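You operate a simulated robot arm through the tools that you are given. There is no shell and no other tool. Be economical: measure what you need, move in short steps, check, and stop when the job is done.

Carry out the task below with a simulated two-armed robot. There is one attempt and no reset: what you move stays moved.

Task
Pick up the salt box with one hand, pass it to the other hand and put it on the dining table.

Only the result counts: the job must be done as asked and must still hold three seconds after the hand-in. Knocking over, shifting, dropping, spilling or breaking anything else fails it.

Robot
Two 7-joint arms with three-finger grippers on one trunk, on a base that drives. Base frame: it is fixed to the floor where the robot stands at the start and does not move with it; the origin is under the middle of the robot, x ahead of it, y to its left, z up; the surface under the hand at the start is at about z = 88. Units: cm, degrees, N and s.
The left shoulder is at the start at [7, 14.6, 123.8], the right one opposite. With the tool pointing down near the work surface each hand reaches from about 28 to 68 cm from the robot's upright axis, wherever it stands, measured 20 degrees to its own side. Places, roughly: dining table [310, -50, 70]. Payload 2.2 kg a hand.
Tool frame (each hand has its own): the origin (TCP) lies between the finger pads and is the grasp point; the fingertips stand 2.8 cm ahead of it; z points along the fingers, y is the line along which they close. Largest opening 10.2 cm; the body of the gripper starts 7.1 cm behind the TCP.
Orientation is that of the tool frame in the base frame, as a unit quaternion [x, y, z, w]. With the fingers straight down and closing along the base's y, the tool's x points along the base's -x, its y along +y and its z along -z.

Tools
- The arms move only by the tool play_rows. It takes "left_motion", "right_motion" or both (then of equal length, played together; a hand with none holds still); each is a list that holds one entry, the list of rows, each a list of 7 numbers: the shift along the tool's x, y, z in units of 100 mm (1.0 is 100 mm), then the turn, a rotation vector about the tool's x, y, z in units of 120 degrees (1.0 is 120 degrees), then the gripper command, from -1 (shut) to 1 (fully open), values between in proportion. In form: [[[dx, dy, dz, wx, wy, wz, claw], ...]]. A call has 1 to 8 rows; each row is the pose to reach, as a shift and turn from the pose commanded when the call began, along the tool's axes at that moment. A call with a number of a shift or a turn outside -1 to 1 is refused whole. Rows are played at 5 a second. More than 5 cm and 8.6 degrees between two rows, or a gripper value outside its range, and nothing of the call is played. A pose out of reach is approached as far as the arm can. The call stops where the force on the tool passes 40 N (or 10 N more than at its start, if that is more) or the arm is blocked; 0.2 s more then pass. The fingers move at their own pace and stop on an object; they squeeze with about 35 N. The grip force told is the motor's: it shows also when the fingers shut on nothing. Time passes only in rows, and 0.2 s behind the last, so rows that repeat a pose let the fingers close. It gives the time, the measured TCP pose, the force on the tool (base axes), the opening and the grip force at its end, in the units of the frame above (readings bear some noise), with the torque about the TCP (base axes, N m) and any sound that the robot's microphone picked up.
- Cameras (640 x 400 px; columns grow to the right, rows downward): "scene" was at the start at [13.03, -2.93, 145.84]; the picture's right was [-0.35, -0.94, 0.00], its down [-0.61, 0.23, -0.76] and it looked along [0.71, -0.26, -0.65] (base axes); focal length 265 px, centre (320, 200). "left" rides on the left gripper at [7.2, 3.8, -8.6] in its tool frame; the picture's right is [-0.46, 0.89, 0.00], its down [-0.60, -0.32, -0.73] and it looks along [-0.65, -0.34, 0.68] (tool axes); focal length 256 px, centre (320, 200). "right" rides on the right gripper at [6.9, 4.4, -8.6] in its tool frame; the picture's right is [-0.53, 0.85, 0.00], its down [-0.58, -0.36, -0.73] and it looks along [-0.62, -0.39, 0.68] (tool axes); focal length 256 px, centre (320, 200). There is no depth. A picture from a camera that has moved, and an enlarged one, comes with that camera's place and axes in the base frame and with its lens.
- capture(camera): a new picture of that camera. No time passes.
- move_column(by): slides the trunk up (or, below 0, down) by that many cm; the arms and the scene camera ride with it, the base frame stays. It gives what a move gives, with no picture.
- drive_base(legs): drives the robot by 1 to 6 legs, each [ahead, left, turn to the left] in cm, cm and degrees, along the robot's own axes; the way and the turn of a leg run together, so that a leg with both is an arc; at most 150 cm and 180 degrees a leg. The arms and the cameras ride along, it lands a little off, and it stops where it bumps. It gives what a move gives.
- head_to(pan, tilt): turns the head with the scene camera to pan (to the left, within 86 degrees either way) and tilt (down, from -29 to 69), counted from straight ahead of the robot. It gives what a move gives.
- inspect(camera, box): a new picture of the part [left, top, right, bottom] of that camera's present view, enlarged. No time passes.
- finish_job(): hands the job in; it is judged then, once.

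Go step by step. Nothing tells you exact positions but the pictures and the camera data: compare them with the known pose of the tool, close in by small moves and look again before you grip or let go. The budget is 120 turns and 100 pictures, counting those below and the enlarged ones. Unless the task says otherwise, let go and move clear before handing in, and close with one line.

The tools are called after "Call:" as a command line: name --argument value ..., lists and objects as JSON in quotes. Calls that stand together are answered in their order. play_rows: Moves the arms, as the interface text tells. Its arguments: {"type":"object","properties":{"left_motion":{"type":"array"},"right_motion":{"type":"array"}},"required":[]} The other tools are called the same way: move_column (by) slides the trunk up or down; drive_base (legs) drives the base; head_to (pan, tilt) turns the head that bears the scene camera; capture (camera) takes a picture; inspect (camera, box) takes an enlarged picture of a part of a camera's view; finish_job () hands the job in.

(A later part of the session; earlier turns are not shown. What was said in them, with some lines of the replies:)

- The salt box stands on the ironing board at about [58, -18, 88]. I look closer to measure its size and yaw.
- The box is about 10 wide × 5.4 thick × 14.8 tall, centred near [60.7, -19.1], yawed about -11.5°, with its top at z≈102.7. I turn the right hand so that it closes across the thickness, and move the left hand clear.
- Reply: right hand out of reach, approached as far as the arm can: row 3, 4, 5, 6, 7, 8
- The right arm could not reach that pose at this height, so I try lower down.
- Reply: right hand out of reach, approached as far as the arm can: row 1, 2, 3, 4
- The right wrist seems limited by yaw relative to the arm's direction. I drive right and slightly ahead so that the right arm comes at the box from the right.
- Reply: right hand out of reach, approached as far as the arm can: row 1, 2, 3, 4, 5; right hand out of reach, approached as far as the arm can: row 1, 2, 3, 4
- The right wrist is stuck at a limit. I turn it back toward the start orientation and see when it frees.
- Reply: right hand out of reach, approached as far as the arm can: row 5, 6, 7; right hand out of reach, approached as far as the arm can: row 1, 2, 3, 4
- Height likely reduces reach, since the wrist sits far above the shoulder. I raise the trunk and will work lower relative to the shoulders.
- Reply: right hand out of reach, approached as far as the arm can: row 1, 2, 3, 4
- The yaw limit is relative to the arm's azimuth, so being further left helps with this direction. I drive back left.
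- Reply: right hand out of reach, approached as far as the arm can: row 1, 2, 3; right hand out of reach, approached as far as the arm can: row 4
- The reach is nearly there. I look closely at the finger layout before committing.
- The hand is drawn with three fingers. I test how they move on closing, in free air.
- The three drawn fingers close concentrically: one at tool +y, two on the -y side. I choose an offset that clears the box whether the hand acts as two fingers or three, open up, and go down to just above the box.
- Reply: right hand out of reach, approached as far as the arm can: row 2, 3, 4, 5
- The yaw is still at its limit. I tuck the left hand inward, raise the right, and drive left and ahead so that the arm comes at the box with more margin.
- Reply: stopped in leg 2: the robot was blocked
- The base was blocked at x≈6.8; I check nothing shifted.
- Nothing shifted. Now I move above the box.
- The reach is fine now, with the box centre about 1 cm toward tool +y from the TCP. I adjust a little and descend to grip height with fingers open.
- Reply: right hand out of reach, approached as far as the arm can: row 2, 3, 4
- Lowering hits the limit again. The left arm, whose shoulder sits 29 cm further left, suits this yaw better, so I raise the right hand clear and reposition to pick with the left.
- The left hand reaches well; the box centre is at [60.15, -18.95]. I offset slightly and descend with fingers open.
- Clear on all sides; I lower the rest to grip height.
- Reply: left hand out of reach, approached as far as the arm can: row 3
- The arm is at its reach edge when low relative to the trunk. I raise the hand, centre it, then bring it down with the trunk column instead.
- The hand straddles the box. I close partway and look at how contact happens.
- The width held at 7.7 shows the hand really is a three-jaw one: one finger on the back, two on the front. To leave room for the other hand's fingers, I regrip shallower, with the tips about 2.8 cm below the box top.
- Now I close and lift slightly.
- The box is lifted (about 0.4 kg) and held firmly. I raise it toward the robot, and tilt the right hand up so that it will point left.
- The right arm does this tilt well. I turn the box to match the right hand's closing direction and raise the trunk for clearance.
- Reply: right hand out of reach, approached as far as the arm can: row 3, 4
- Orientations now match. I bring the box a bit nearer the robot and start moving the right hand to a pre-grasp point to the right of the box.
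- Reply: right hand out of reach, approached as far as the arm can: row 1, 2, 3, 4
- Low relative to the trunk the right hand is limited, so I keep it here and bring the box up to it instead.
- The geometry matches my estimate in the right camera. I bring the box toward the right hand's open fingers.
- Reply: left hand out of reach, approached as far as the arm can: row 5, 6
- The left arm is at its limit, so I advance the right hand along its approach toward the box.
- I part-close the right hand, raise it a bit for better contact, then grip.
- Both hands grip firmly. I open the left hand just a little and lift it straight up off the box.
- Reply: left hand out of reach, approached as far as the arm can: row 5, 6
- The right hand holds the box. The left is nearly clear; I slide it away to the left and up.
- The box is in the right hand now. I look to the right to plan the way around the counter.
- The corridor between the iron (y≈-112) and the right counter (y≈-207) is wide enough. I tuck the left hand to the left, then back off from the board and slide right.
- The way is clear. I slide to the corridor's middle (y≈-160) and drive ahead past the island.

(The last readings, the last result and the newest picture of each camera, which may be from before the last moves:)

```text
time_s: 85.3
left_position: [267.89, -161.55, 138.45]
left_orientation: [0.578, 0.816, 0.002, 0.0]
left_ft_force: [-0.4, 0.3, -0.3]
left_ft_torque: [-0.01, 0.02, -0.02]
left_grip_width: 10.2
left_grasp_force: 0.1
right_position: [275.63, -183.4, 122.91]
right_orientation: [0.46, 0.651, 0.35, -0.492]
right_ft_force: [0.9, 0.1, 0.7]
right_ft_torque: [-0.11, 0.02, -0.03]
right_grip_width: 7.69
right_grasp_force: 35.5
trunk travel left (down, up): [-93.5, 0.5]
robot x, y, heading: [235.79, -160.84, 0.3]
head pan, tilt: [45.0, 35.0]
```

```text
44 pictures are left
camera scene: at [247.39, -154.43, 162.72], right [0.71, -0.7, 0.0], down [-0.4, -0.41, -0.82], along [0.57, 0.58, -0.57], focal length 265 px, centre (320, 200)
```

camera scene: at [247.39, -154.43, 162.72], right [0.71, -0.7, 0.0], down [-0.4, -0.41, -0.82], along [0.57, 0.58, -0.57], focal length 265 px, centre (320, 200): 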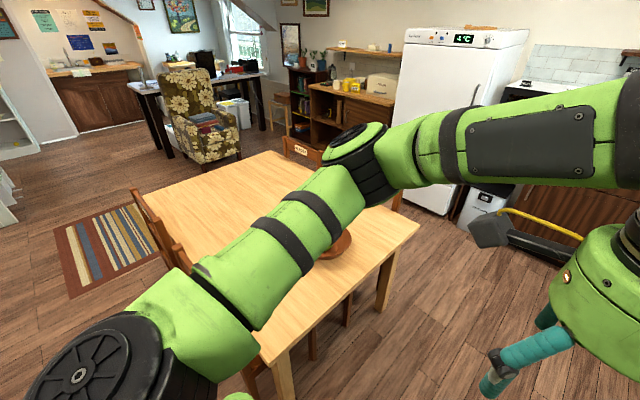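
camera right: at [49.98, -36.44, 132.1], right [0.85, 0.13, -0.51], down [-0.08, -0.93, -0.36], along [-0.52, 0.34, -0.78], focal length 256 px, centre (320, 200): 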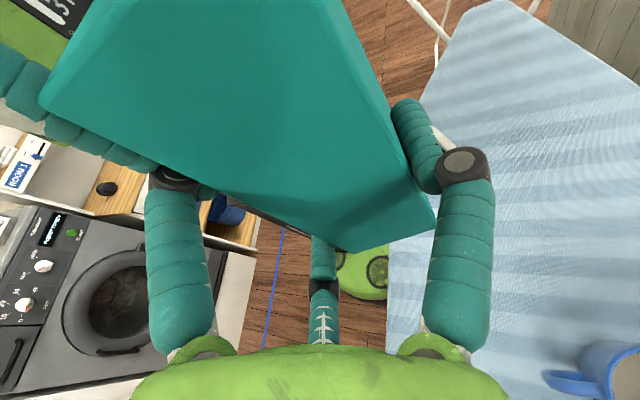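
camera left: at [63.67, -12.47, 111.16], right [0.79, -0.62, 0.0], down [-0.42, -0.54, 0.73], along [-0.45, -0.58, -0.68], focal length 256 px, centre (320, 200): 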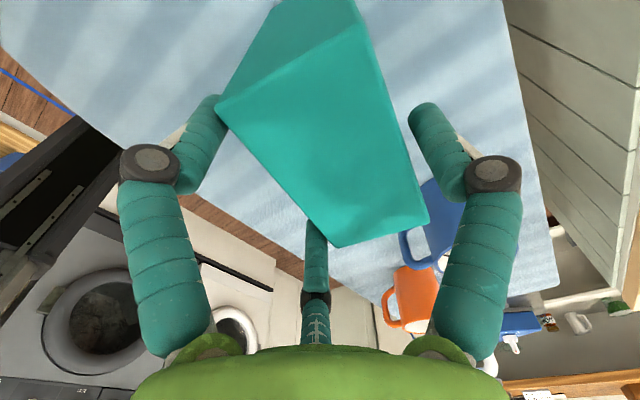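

The table's right edge is at y≈-116 (x 263–360), with the bowl near [318, -95]. I aim to place the box near [343, -105], approaching from the table's right end with the robot turned left.

Call:
drive_base --legs '[[87, 0, 0], [0, 0, 90]]'

Call:
head_to --pan -10 --tilt 45

Call:
capture --camera "scene"

```text
time_s: 93.7
left_position: [321.79, -127.83, 138.43]
left_orientation: [-0.185, 0.983, 0.001, 0.0]
left_ft_force: [-0.3, -0.2, 0.1]
left_ft_torque: [0.01, 0.02, -0.02]
left_grip_width: 10.2
left_grasp_force: 0.1
right_position: [343.43, -119.13, 122.88]
right_orientation: [-0.148, 0.783, -0.111, -0.594]
right_ft_force: [0.0, 1.0, -0.2]
right_ft_torque: [0.0, -0.1, -0.03]
right_grip_width: 7.69
right_grasp_force: 34.8
trunk travel left (down, up): [-93.5, 0.5]
robot x, y, heading: [321.92, -159.32, 92.5]
head pan, tilt: [45.0, 35.0]
```

```text
time_s: 95.0
left_position: [321.81, -127.75, 138.38]
left_orientation: [-0.185, 0.983, 0.002, -0.001]
left_ft_force: [-0.3, -0.4, -0.3]
left_ft_torque: [0.01, -0.01, 0.0]
left_grip_width: 10.16
left_grasp_force: 0.0
right_position: [343.42, -119.16, 123.0]
right_orientation: [-0.148, 0.783, -0.111, -0.594]
right_ft_force: [0.5, 0.2, -0.3]
right_ft_torque: [0.03, -0.11, -0.03]
right_grip_width: 7.68
right_grasp_force: 35.6
trunk travel left (down, up): [-93.5, 0.5]
robot x, y, heading: [321.8, -159.66, 92.7]
head pan, tilt: [-10.0, 45.0]
```

```text
43 pictures are left
camera scene: at [323.01, -146.54, 161.24], right [0.99, -0.13, 0.0], down [-0.09, -0.7, -0.71], along [0.09, 0.7, -0.71], focal length 265 px, centre (320, 200)
```

scene: 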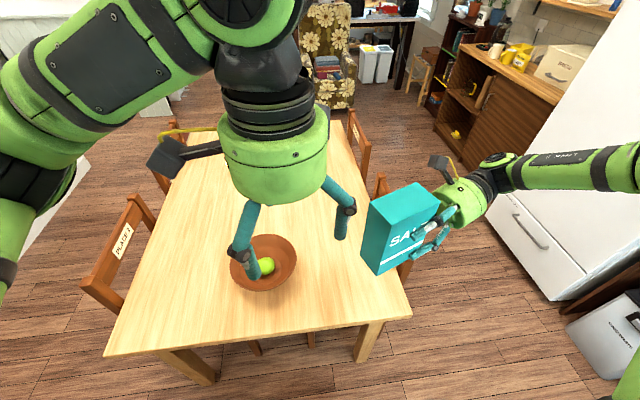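

The bowl and the far-side chair limit where the hand may go. I yaw the right wrist by -30° so the hand stays on the robot's side of the table edge, aiming for a spot left of the bowl.

Call:
play_rows --right_motion '[[[0, 0, 0, -0.06, 0, 0.017, -1], [0, 0, 0, -0.12, 0, 0.034, -1], [0, 0, 0, -0.18, 0, 0.051, -1], [0, 0, 0, -0.24, 0, 0.068, -1], [0, 0, 0, -0.24, 0, 0.068, -1]]]'

Call:
capture --camera "scene"

```text
time_s: 96.2
left_position: [321.67, -127.77, 138.36]
left_orientation: [-0.185, 0.983, 0.001, 0.0]
left_ft_force: [-0.1, -0.6, 0.5]
left_ft_torque: [-0.01, 0.04, 0.02]
left_grip_width: 10.19
left_grasp_force: 0.0
right_position: [343.31, -119.27, 123.03]
right_orientation: [0.061, 0.795, 0.046, -0.602]
right_ft_force: [0.1, -0.4, 0.2]
right_ft_torque: [-0.04, -0.1, 0.01]
right_grip_width: 7.69
right_grasp_force: 34.4
trunk travel left (down, up): [-93.5, 0.5]
robot x, y, heading: [321.5, -159.45, 92.6]
head pan, tilt: [-10.0, 45.0]
```

```text
42 pictures are left
camera scene: at [323.02, -146.54, 161.24], right [0.99, -0.13, 0.0], down [-0.09, -0.7, -0.71], along [0.09, 0.7, -0.71], focal length 265 px, centre (320, 200)
```

scene: 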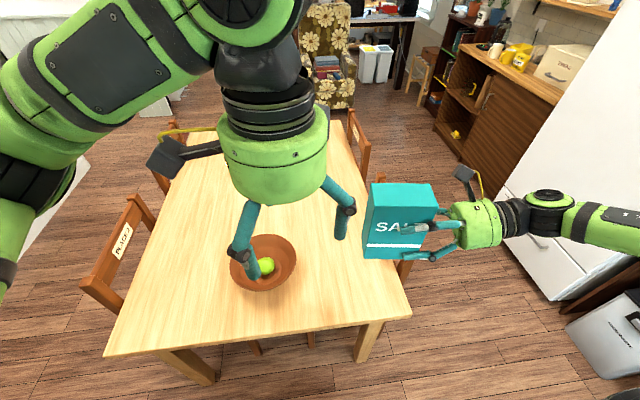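

That worked. Chair "Place 2" has its back near [265, -105], so I move the left hand up and aside before shifting the robot left along the table end.

Call:
play_rows --left_motion '[[[0.2, 0, -0.15, 0, 0, 0, 1], [0.4, 0, -0.3, 0, 0, 0, 1], [0.6, 0, -0.45, 0, 0, 0, 1], [0.8, 0, -0.6, 0, 0, 0, 1], [1.0, 0, -0.75, 0, 0, 0, 1]]]'

Call:
drive_base --legs '[[0, 54, 0]]'

Call:
capture --camera "scene"

```text
time_s: 97.4
left_position: [312.42, -131.56, 145.93]
left_orientation: [-0.185, 0.983, 0.001, 0.0]
left_ft_force: [0.0, 0.5, 0.7]
left_ft_torque: [0.04, -0.04, 0.03]
left_grip_width: 10.22
left_grasp_force: 0.0
right_position: [343.2, -119.31, 122.98]
right_orientation: [0.06, 0.795, 0.046, -0.601]
right_ft_force: [-0.5, 0.3, 0.4]
right_ft_torque: [-0.04, -0.13, 0.01]
right_grip_width: 7.69
right_grasp_force: 34.8
trunk travel left (down, up): [-93.5, 0.5]
robot x, y, heading: [322.26, -159.98, 92.5]
head pan, tilt: [-10.0, 45.0]
```

```text
time_s: 100.5
left_position: [258.23, -133.88, 146.05]
left_orientation: [-0.186, 0.983, 0.0, 0.0]
left_ft_force: [0.3, -0.3, 0.8]
left_ft_torque: [0.01, -0.01, -0.01]
left_grip_width: 10.19
left_grasp_force: 0.1
right_position: [288.87, -121.71, 122.82]
right_orientation: [0.06, 0.795, 0.045, -0.603]
right_ft_force: [1.0, -0.1, 0.4]
right_ft_torque: [-0.04, -0.09, -0.04]
right_grip_width: 7.7
right_grasp_force: 35.2
trunk travel left (down, up): [-93.5, 0.5]
robot x, y, heading: [267.32, -161.93, 92.7]
head pan, tilt: [-10.0, 45.0]
```

```text
41 pictures are left
camera scene: at [268.64, -148.97, 161.23], right [0.99, -0.13, 0.0], down [-0.09, -0.7, -0.71], along [0.09, 0.7, -0.71], focal length 265 px, centre (320, 200)
```

scene: 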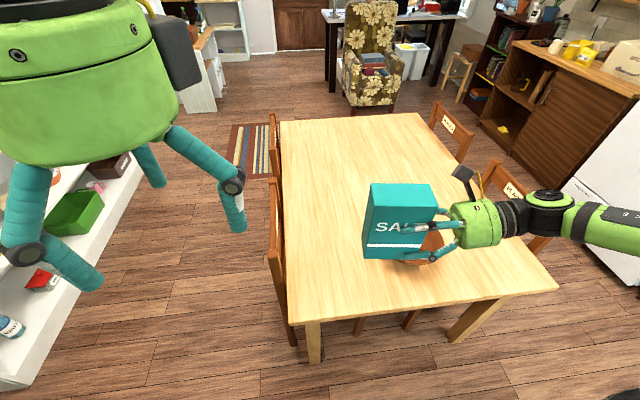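

I drive ahead to bring the box over the table, then lower the trunk most of the way.

Call:
drive_base --legs '[[11.5, 2.5, 0]]'

Call:
move_column --by -33

Call:
capture --camera "scene"

Call:
capture --camera "right"

```text
time_s: 101.8
left_position: [255.19, -123.29, 146.05]
left_orientation: [-0.185, 0.983, 0.003, 0.0]
left_ft_force: [0.0, 0.4, -0.3]
left_ft_torque: [0.05, 0.01, 0.0]
left_grip_width: 10.19
left_grasp_force: 0.1
right_position: [285.81, -110.85, 123.06]
right_orientation: [0.058, 0.794, 0.047, -0.603]
right_ft_force: [0.4, -0.4, 0.6]
right_ft_torque: [-0.02, -0.1, -0.04]
right_grip_width: 7.72
right_grasp_force: 34.8
trunk travel left (down, up): [-93.5, 0.5]
robot x, y, heading: [264.39, -150.81, 92.7]
head pan, tilt: [-10.0, 45.0]
```

```text
time_s: 105.0
left_position: [254.93, -122.72, 113.05]
left_orientation: [-0.184, 0.983, 0.0, 0.001]
left_ft_force: [0.2, 0.3, -1.5]
left_ft_torque: [0.01, 0.0, -0.01]
left_grip_width: 10.2
left_grasp_force: 0.1
right_position: [285.79, -110.36, 89.88]
right_orientation: [0.06, 0.795, 0.046, -0.602]
right_ft_force: [-0.7, -0.4, 0.5]
right_ft_torque: [-0.03, -0.12, -0.03]
right_grip_width: 7.65
right_grasp_force: 35.0
trunk travel left (down, up): [-60.5, 33.5]
robot x, y, heading: [264.64, -150.82, 92.7]
head pan, tilt: [-10.0, 45.0]
```

```text
40 pictures are left
camera scene: at [265.4, -137.73, 128.24], right [0.99, -0.13, 0.0], down [-0.09, -0.7, -0.71], along [0.09, 0.7, -0.71], focal length 265 px, centre (320, 200)
```

scene: 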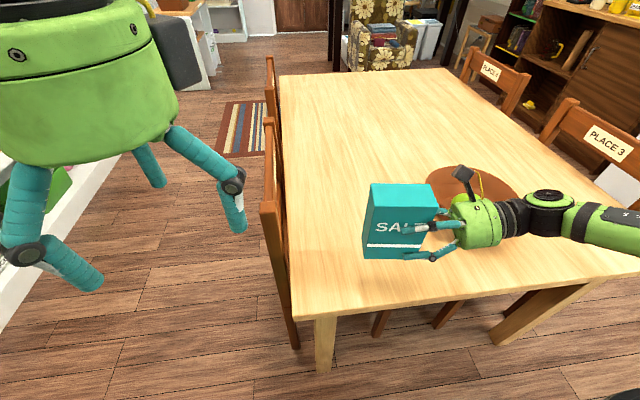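

```text
39 pictures are left
camera right: at [292.76, -107.03, 99.03], right [0.27, 0.81, -0.51], down [0.8, -0.49, -0.36], along [-0.54, -0.31, -0.78], focal length 256 px, centre (320, 200)
```

right: 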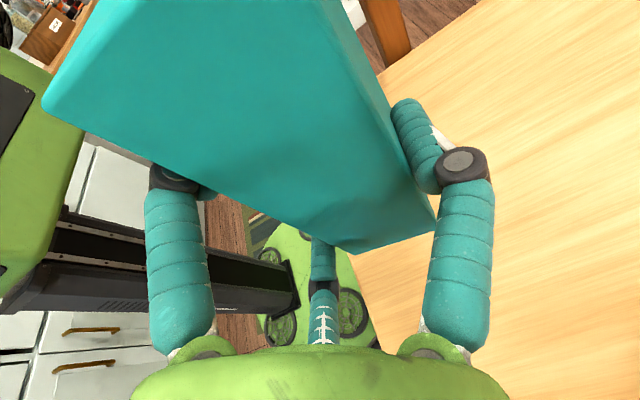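

I shift 1.5 cm inward, lower further by the trunk, and look again.

Call:
play_rows --right_motion '[[[0, 0.08, 0, 0, 0, 0, -1], [0, 0.15, 0, 0, 0, 0, -1]]]'

Call:
move_column --by -8.5

Call:
inspect --camera "scene" --box '[320, 140, 520, 300]'

Call:
capture --camera "right"

```text
time_s: 105.6
left_position: [254.94, -122.74, 112.89]
left_orientation: [-0.185, 0.983, 0.001, 0.0]
left_ft_force: [-0.2, -0.4, 0.3]
left_ft_torque: [0.0, 0.0, 0.0]
left_grip_width: 10.18
left_grasp_force: 0.1
right_position: [286.04, -108.98, 89.85]
right_orientation: [0.06, 0.795, 0.046, -0.602]
right_ft_force: [0.4, 0.2, -0.1]
right_ft_torque: [-0.07, -0.09, 0.01]
right_grip_width: 7.72
right_grasp_force: 35.1
trunk travel left (down, up): [-60.5, 33.5]
robot x, y, heading: [264.57, -151.32, 92.6]
head pan, tilt: [-10.0, 45.0]
```

```text
time_s: 106.8
left_position: [254.87, -122.7, 104.49]
left_orientation: [-0.185, 0.983, 0.0, 0.0]
left_ft_force: [-0.2, -1.0, 0.6]
left_ft_torque: [-0.01, -0.03, 0.01]
left_grip_width: 10.21
left_grasp_force: 0.0
right_position: [285.92, -108.96, 81.4]
right_orientation: [0.06, 0.795, 0.046, -0.602]
right_ft_force: [0.7, -0.3, -0.6]
right_ft_torque: [-0.04, -0.09, -0.02]
right_grip_width: 7.7
right_grasp_force: 35.1
trunk travel left (down, up): [-52.0, 42.0]
robot x, y, heading: [264.45, -150.91, 92.6]
head pan, tilt: [-10.0, 45.0]
```

```text
2.50 times, centred on (420, 220) of scene
camera zoom: at [265.39, -137.75, 119.74], right [0.99, -0.13, 0.0], down [-0.09, -0.7, -0.71], along [0.09, 0.7, -0.71], focal length 663 px, centre (70, 150)
```

zoom: 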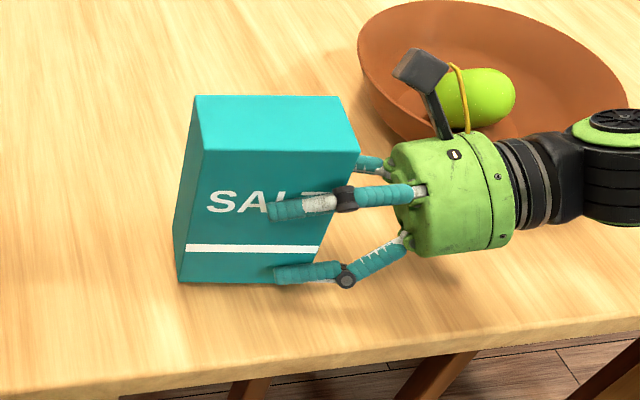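

```text
37 pictures are left
camera right: at [293.0, -105.62, 90.51], right [0.27, 0.81, -0.51], down [0.8, -0.49, -0.36], along [-0.54, -0.31, -0.78], focal length 256 px, centre (320, 200)
```

right: 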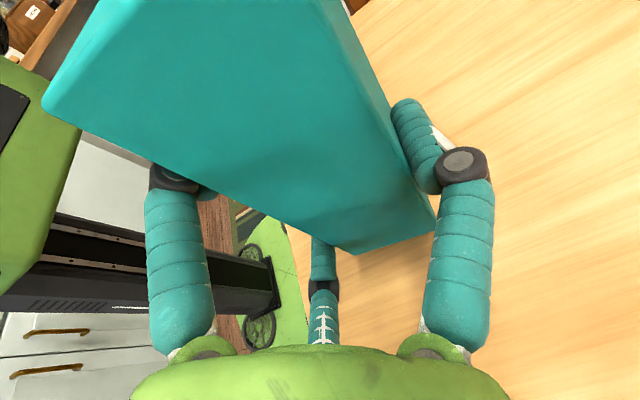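

The box's bottom is about 3 cm above the table and the hand is clear of the bowl. I lower gently in small steps, watching the force.

Call:
play_rows --right_motion '[[[-0.096, 0, 0.027, 0, 0, 0, -1], [-0.193, 0, 0.054, 0, 0, 0, -1]]]'

Call:
play_rows --right_motion '[[[-0.024, 0, 0.007, 0, 0, 0, -1], [-0.048, 0, 0.0135, 0, 0, 0, -1]]]'

Call:
inspect --camera "scene" --box '[320, 140, 520, 300]'

```text
time_s: 107.6
left_position: [254.88, -122.84, 104.49]
left_orientation: [-0.185, 0.983, 0.002, 0.001]
left_ft_force: [1.4, -0.9, -0.2]
left_ft_torque: [-0.02, 0.02, 0.02]
left_grip_width: 10.2
left_grasp_force: 0.0
right_position: [285.84, -108.76, 80.36]
right_orientation: [0.057, 0.789, 0.049, -0.61]
right_ft_force: [2.4, -5.8, 14.6]
right_ft_torque: [-0.7, -0.48, 0.01]
right_grip_width: 7.71
right_grasp_force: 35.0
trunk travel left (down, up): [-52.0, 42.0]
robot x, y, heading: [264.54, -151.07, 92.5]
head pan, tilt: [-10.0, 45.0]
stopped in row 2 (right hand): the force on the tool passed its limit at 42 N (the readings are from after the stop); the commanded pose is now the measured one
```

```text
time_s: 108.3
left_position: [254.92, -122.73, 104.45]
left_orientation: [-0.184, 0.983, 0.002, 0.001]
left_ft_force: [0.4, -0.1, 0.2]
left_ft_torque: [-0.04, -0.02, 0.05]
left_grip_width: 10.21
left_grasp_force: 0.1
right_position: [285.65, -108.66, 80.25]
right_orientation: [0.055, 0.786, 0.05, -0.614]
right_ft_force: [3.2, -6.9, 14.5]
right_ft_torque: [-0.79, -0.57, 0.01]
right_grip_width: 7.7
right_grasp_force: 35.0
trunk travel left (down, up): [-52.0, 42.0]
robot x, y, heading: [264.21, -150.68, 92.4]
head pan, tilt: [-10.0, 45.0]
stopped in row 2 (right hand): the force on the tool passed its limit at 41 N (the readings are from after the stop); the commanded pose is now the measured one
```

```text
2.50 times, centred on (420, 220) of scene
camera zoom: at [265.41, -137.86, 119.72], right [0.99, -0.13, 0.0], down [-0.09, -0.7, -0.71], along [0.09, 0.7, -0.71], focal length 663 px, centre (70, 150)
```

zoom: 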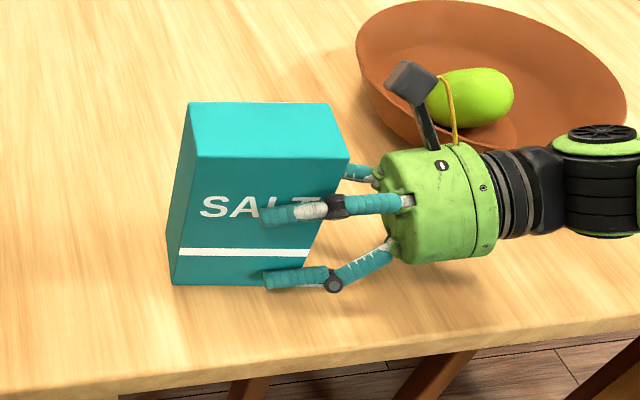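

It's the lower knuckle that touches the table first, with the box a few mm above. I raise slightly, tilt the hand 6° so that the box's far bottom edge leads, and lower again.

Call:
play_rows --right_motion '[[[0.08, 0, -0.02, 0, 0, 0, -1], [0.08, 0, -0.02, 0, -0.025, 0, -1], [0.08, 0, -0.02, 0, -0.06, 0, -1], [0.08, 0, -0.02, 0, -0.06, 0, -1]]]'

Call:
inspect --camera "scene" --box '[320, 140, 520, 300]'

```text
time_s: 109.3
left_position: [254.68, -122.74, 104.47]
left_orientation: [-0.185, 0.983, 0.002, 0.002]
left_ft_force: [-0.4, 0.3, 0.0]
left_ft_torque: [0.02, -0.04, 0.01]
left_grip_width: 10.19
left_grasp_force: 0.0
right_position: [285.6, -108.57, 81.31]
right_orientation: [0.059, 0.824, 0.049, -0.562]
right_ft_force: [-6.2, 2.4, 13.9]
right_ft_torque: [0.07, 1.62, -0.2]
right_grip_width: 7.65
right_grasp_force: 35.2
trunk travel left (down, up): [-52.0, 42.0]
robot x, y, heading: [264.63, -150.6, 92.6]
head pan, tilt: [-10.0, 45.0]
```

```text
2.50 times, centred on (420, 220) of scene
camera zoom: at [265.28, -137.86, 119.78], right [0.99, -0.13, 0.0], down [-0.09, -0.7, -0.71], along [0.09, 0.7, -0.71], focal length 663 px, centre (70, 150)
```

zoom: 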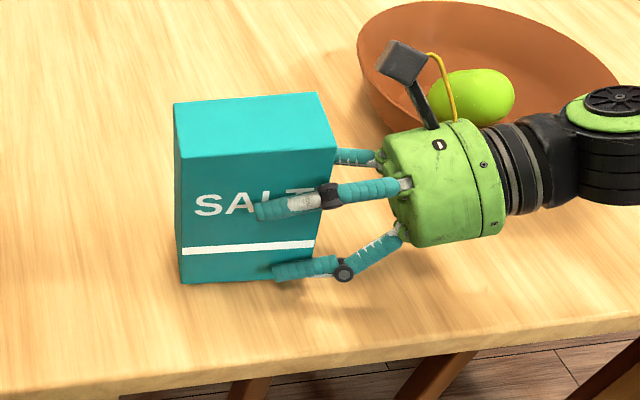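

The far bottom edge now rests on the table with the box tilted about 6°. I reduce the tilt a bit, then open gently.

Call:
play_rows --right_motion '[[[-0.015, 0, 0.004, 0, 0.012, 0, -1], [-0.03, 0, 0.008, 0, 0.024, 0, -1], [-0.03, 0, 0.008, 0, 0.024, 0, -1]]]'

Call:
play_rows --right_motion '[[[0, 0, 0, 0, 0, 0, 0.55], [0, 0, 0, 0, 0, 0, 0.6], [0, 0, 0, 0, 0, 0, 0.65], [0, 0, 0, 0, 0, 0, 0.65]]]'

Call:
inspect --camera "scene" --box '[320, 140, 520, 300]'

Call:
capture --camera "right"

```text
time_s: 110.1
left_position: [255.04, -122.97, 104.5]
left_orientation: [-0.185, 0.983, 0.003, 0.0]
left_ft_force: [-0.5, 0.3, -0.6]
left_ft_torque: [0.02, -0.01, 0.0]
left_grip_width: 10.22
left_grasp_force: 0.0
right_position: [285.91, -108.63, 80.86]
right_orientation: [0.059, 0.808, 0.051, -0.584]
right_ft_force: [8.4, 1.2, 25.3]
right_ft_torque: [-0.12, 1.51, -0.03]
right_grip_width: 7.68
right_grasp_force: 35.1
trunk travel left (down, up): [-52.0, 42.0]
robot x, y, heading: [264.31, -151.1, 92.4]
head pan, tilt: [-10.0, 45.0]
```

```text
time_s: 111.1
left_position: [255.05, -122.67, 104.44]
left_orientation: [-0.184, 0.983, 0.001, 0.001]
left_ft_force: [-1.0, 0.4, -0.2]
left_ft_torque: [0.0, 0.0, 0.03]
left_grip_width: 10.21
left_grasp_force: 0.2
right_position: [285.72, -108.55, 80.43]
right_orientation: [0.057, 0.811, 0.048, -0.58]
right_ft_force: [0.2, -0.6, 0.7]
right_ft_torque: [0.0, -0.01, 0.0]
right_grip_width: 8.39
right_grasp_force: 0.0
trunk travel left (down, up): [-52.0, 42.0]
robot x, y, heading: [264.52, -150.75, 92.5]
head pan, tilt: [-10.0, 45.0]
```

```text
2.50 times, centred on (420, 220) of scene
camera zoom: at [265.42, -137.78, 119.74], right [0.99, -0.13, 0.0], down [-0.09, -0.7, -0.71], along [0.09, 0.7, -0.71], focal length 663 px, centre (70, 150)
```

zoom: 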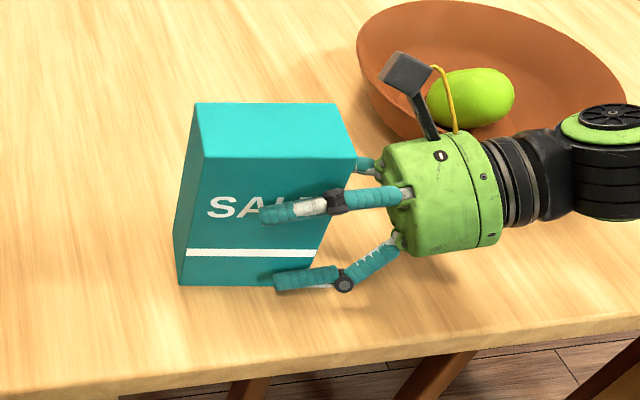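

```text
33 pictures are left
camera right: at [292.39, -105.26, 90.0], right [0.3, 0.82, -0.5], down [0.81, -0.49, -0.32], along [-0.5, -0.31, -0.81], focal length 256 px, centre (320, 200)
```

right: 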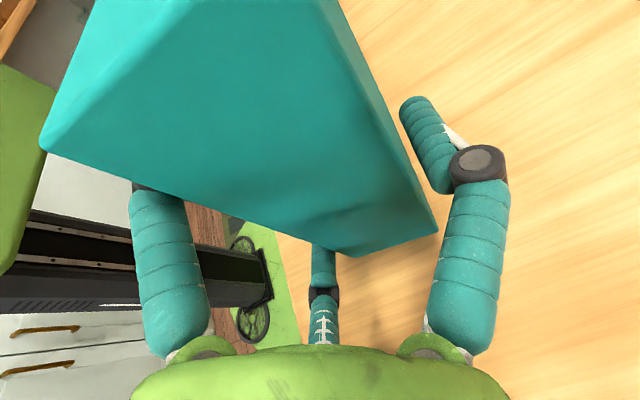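

The box stands upright on the table, released. I open a little more and retreat slowly along the hand's axis.

Call:
play_rows --right_motion '[[[0, 0, 0, 0, 0, 0, 0.85], [0, 0, 0, 0, 0, 0, 0.85], [0, 0, -0.1, 0, 0, 0, 0.85], [0, 0, -0.2, 0, 0, 0, 0.85], [0, 0, -0.3, 0, 0, 0, 0.85]]]'

Call:
inspect --camera "scene" --box '[320, 140, 520, 300]'

```text
time_s: 112.3
left_position: [255.03, -122.75, 104.39]
left_orientation: [-0.184, 0.983, 0.001, 0.0]
left_ft_force: [-0.6, -0.3, -0.3]
left_ft_torque: [0.02, -0.01, -0.02]
left_grip_width: 10.2
left_grasp_force: 0.1
right_position: [288.63, -108.97, 81.5]
right_orientation: [0.058, 0.81, 0.049, -0.581]
right_ft_force: [0.1, 0.3, 1.1]
right_ft_torque: [0.0, -0.01, 0.01]
right_grip_width: 9.42
right_grasp_force: 0.0
trunk travel left (down, up): [-52.0, 42.0]
robot x, y, heading: [264.45, -150.92, 92.6]
head pan, tilt: [-10.0, 45.0]
```

```text
2.50 times, centred on (420, 220) of scene
camera zoom: at [265.45, -137.79, 119.75], right [0.99, -0.13, 0.0], down [-0.09, -0.7, -0.71], along [0.09, 0.7, -0.71], focal length 663 px, centre (70, 150)
```

zoom: 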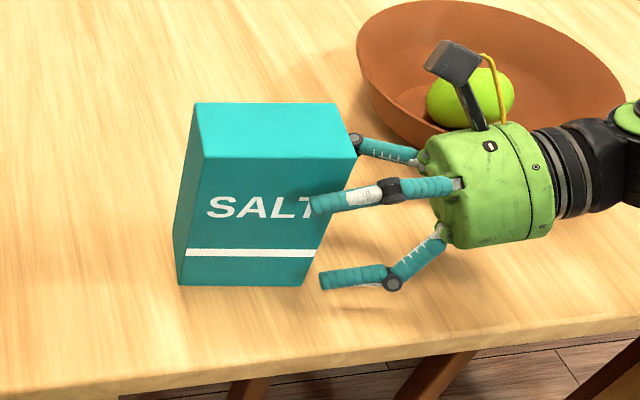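

The box is unmoved. I retreat further, then raise the trunk.

Call:
play_rows --right_motion '[[[0, 0, -0.15, 0, 0, 0, 0.85], [0, 0, -0.3, 0, 0, 0, 0.85], [0, 0, -0.45, 0, 0, 0, 0.85]]]'

Call:
move_column --by 25

Call:
drive_base --legs '[[-15, 0, 0]]'

Call:
capture --camera "scene"

```text
time_s: 113.1
left_position: [254.91, -122.6, 104.43]
left_orientation: [-0.184, 0.983, 0.001, 0.0]
left_ft_force: [0.2, -0.3, -0.5]
left_ft_torque: [0.01, 0.02, -0.01]
left_grip_width: 10.22
left_grasp_force: 0.1
right_position: [293.07, -109.79, 82.79]
right_orientation: [0.059, 0.81, 0.049, -0.582]
right_ft_force: [-0.5, 0.6, -0.3]
right_ft_torque: [-0.01, 0.01, 0.03]
right_grip_width: 9.46
right_grasp_force: 0.1
trunk travel left (down, up): [-52.0, 42.0]
robot x, y, heading: [264.38, -150.93, 92.4]
head pan, tilt: [-10.0, 45.0]
```

```text
time_s: 115.6
left_position: [255.07, -122.68, 129.42]
left_orientation: [-0.184, 0.983, 0.001, 0.0]
left_ft_force: [-0.3, -0.1, -0.5]
left_ft_torque: [0.04, -0.05, -0.01]
left_grip_width: 10.22
left_grasp_force: 0.0
right_position: [293.04, -109.57, 107.87]
right_orientation: [0.059, 0.81, 0.05, -0.581]
right_ft_force: [-0.4, -1.1, -0.2]
right_ft_torque: [0.02, 0.0, 0.01]
right_grip_width: 9.45
right_grasp_force: 0.1
trunk travel left (down, up): [-77.0, 17.0]
robot x, y, heading: [264.41, -151.22, 92.5]
head pan, tilt: [-10.0, 45.0]
```

```text
time_s: 117.0
left_position: [255.63, -137.4, 129.27]
left_orientation: [-0.185, 0.983, 0.0, 0.0]
left_ft_force: [0.0, 0.6, 0.2]
left_ft_torque: [0.01, -0.01, -0.01]
left_grip_width: 10.19
left_grasp_force: 0.1
right_position: [293.56, -124.38, 107.79]
right_orientation: [0.06, 0.81, 0.049, -0.581]
right_ft_force: [0.8, 0.6, -0.5]
right_ft_torque: [0.02, -0.01, 0.02]
right_grip_width: 9.44
right_grasp_force: 0.1
trunk travel left (down, up): [-77.0, 17.0]
robot x, y, heading: [265.03, -165.73, 92.2]
head pan, tilt: [-10.0, 45.0]
```

```text
31 pictures are left
camera scene: at [266.05, -152.36, 144.71], right [0.99, -0.13, 0.0], down [-0.09, -0.7, -0.71], along [0.09, 0.7, -0.71], focal length 265 px, centre (320, 200)
```

scene: 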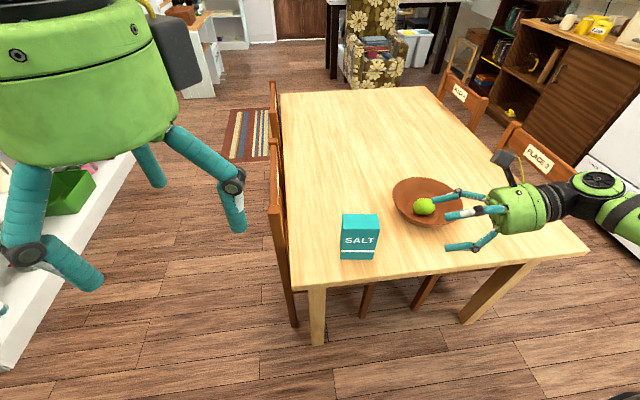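

The salt box stands upright on the dining table, clear of both hands, and nothing else has moved. I hand in.

Call:
finish_job

```text
The job is handed in.
```

The left hand picked up the salt box and passed it to the right hand. The right hand set it upright on the dining table and moved clear, and the last picture shows nothing else moved there.
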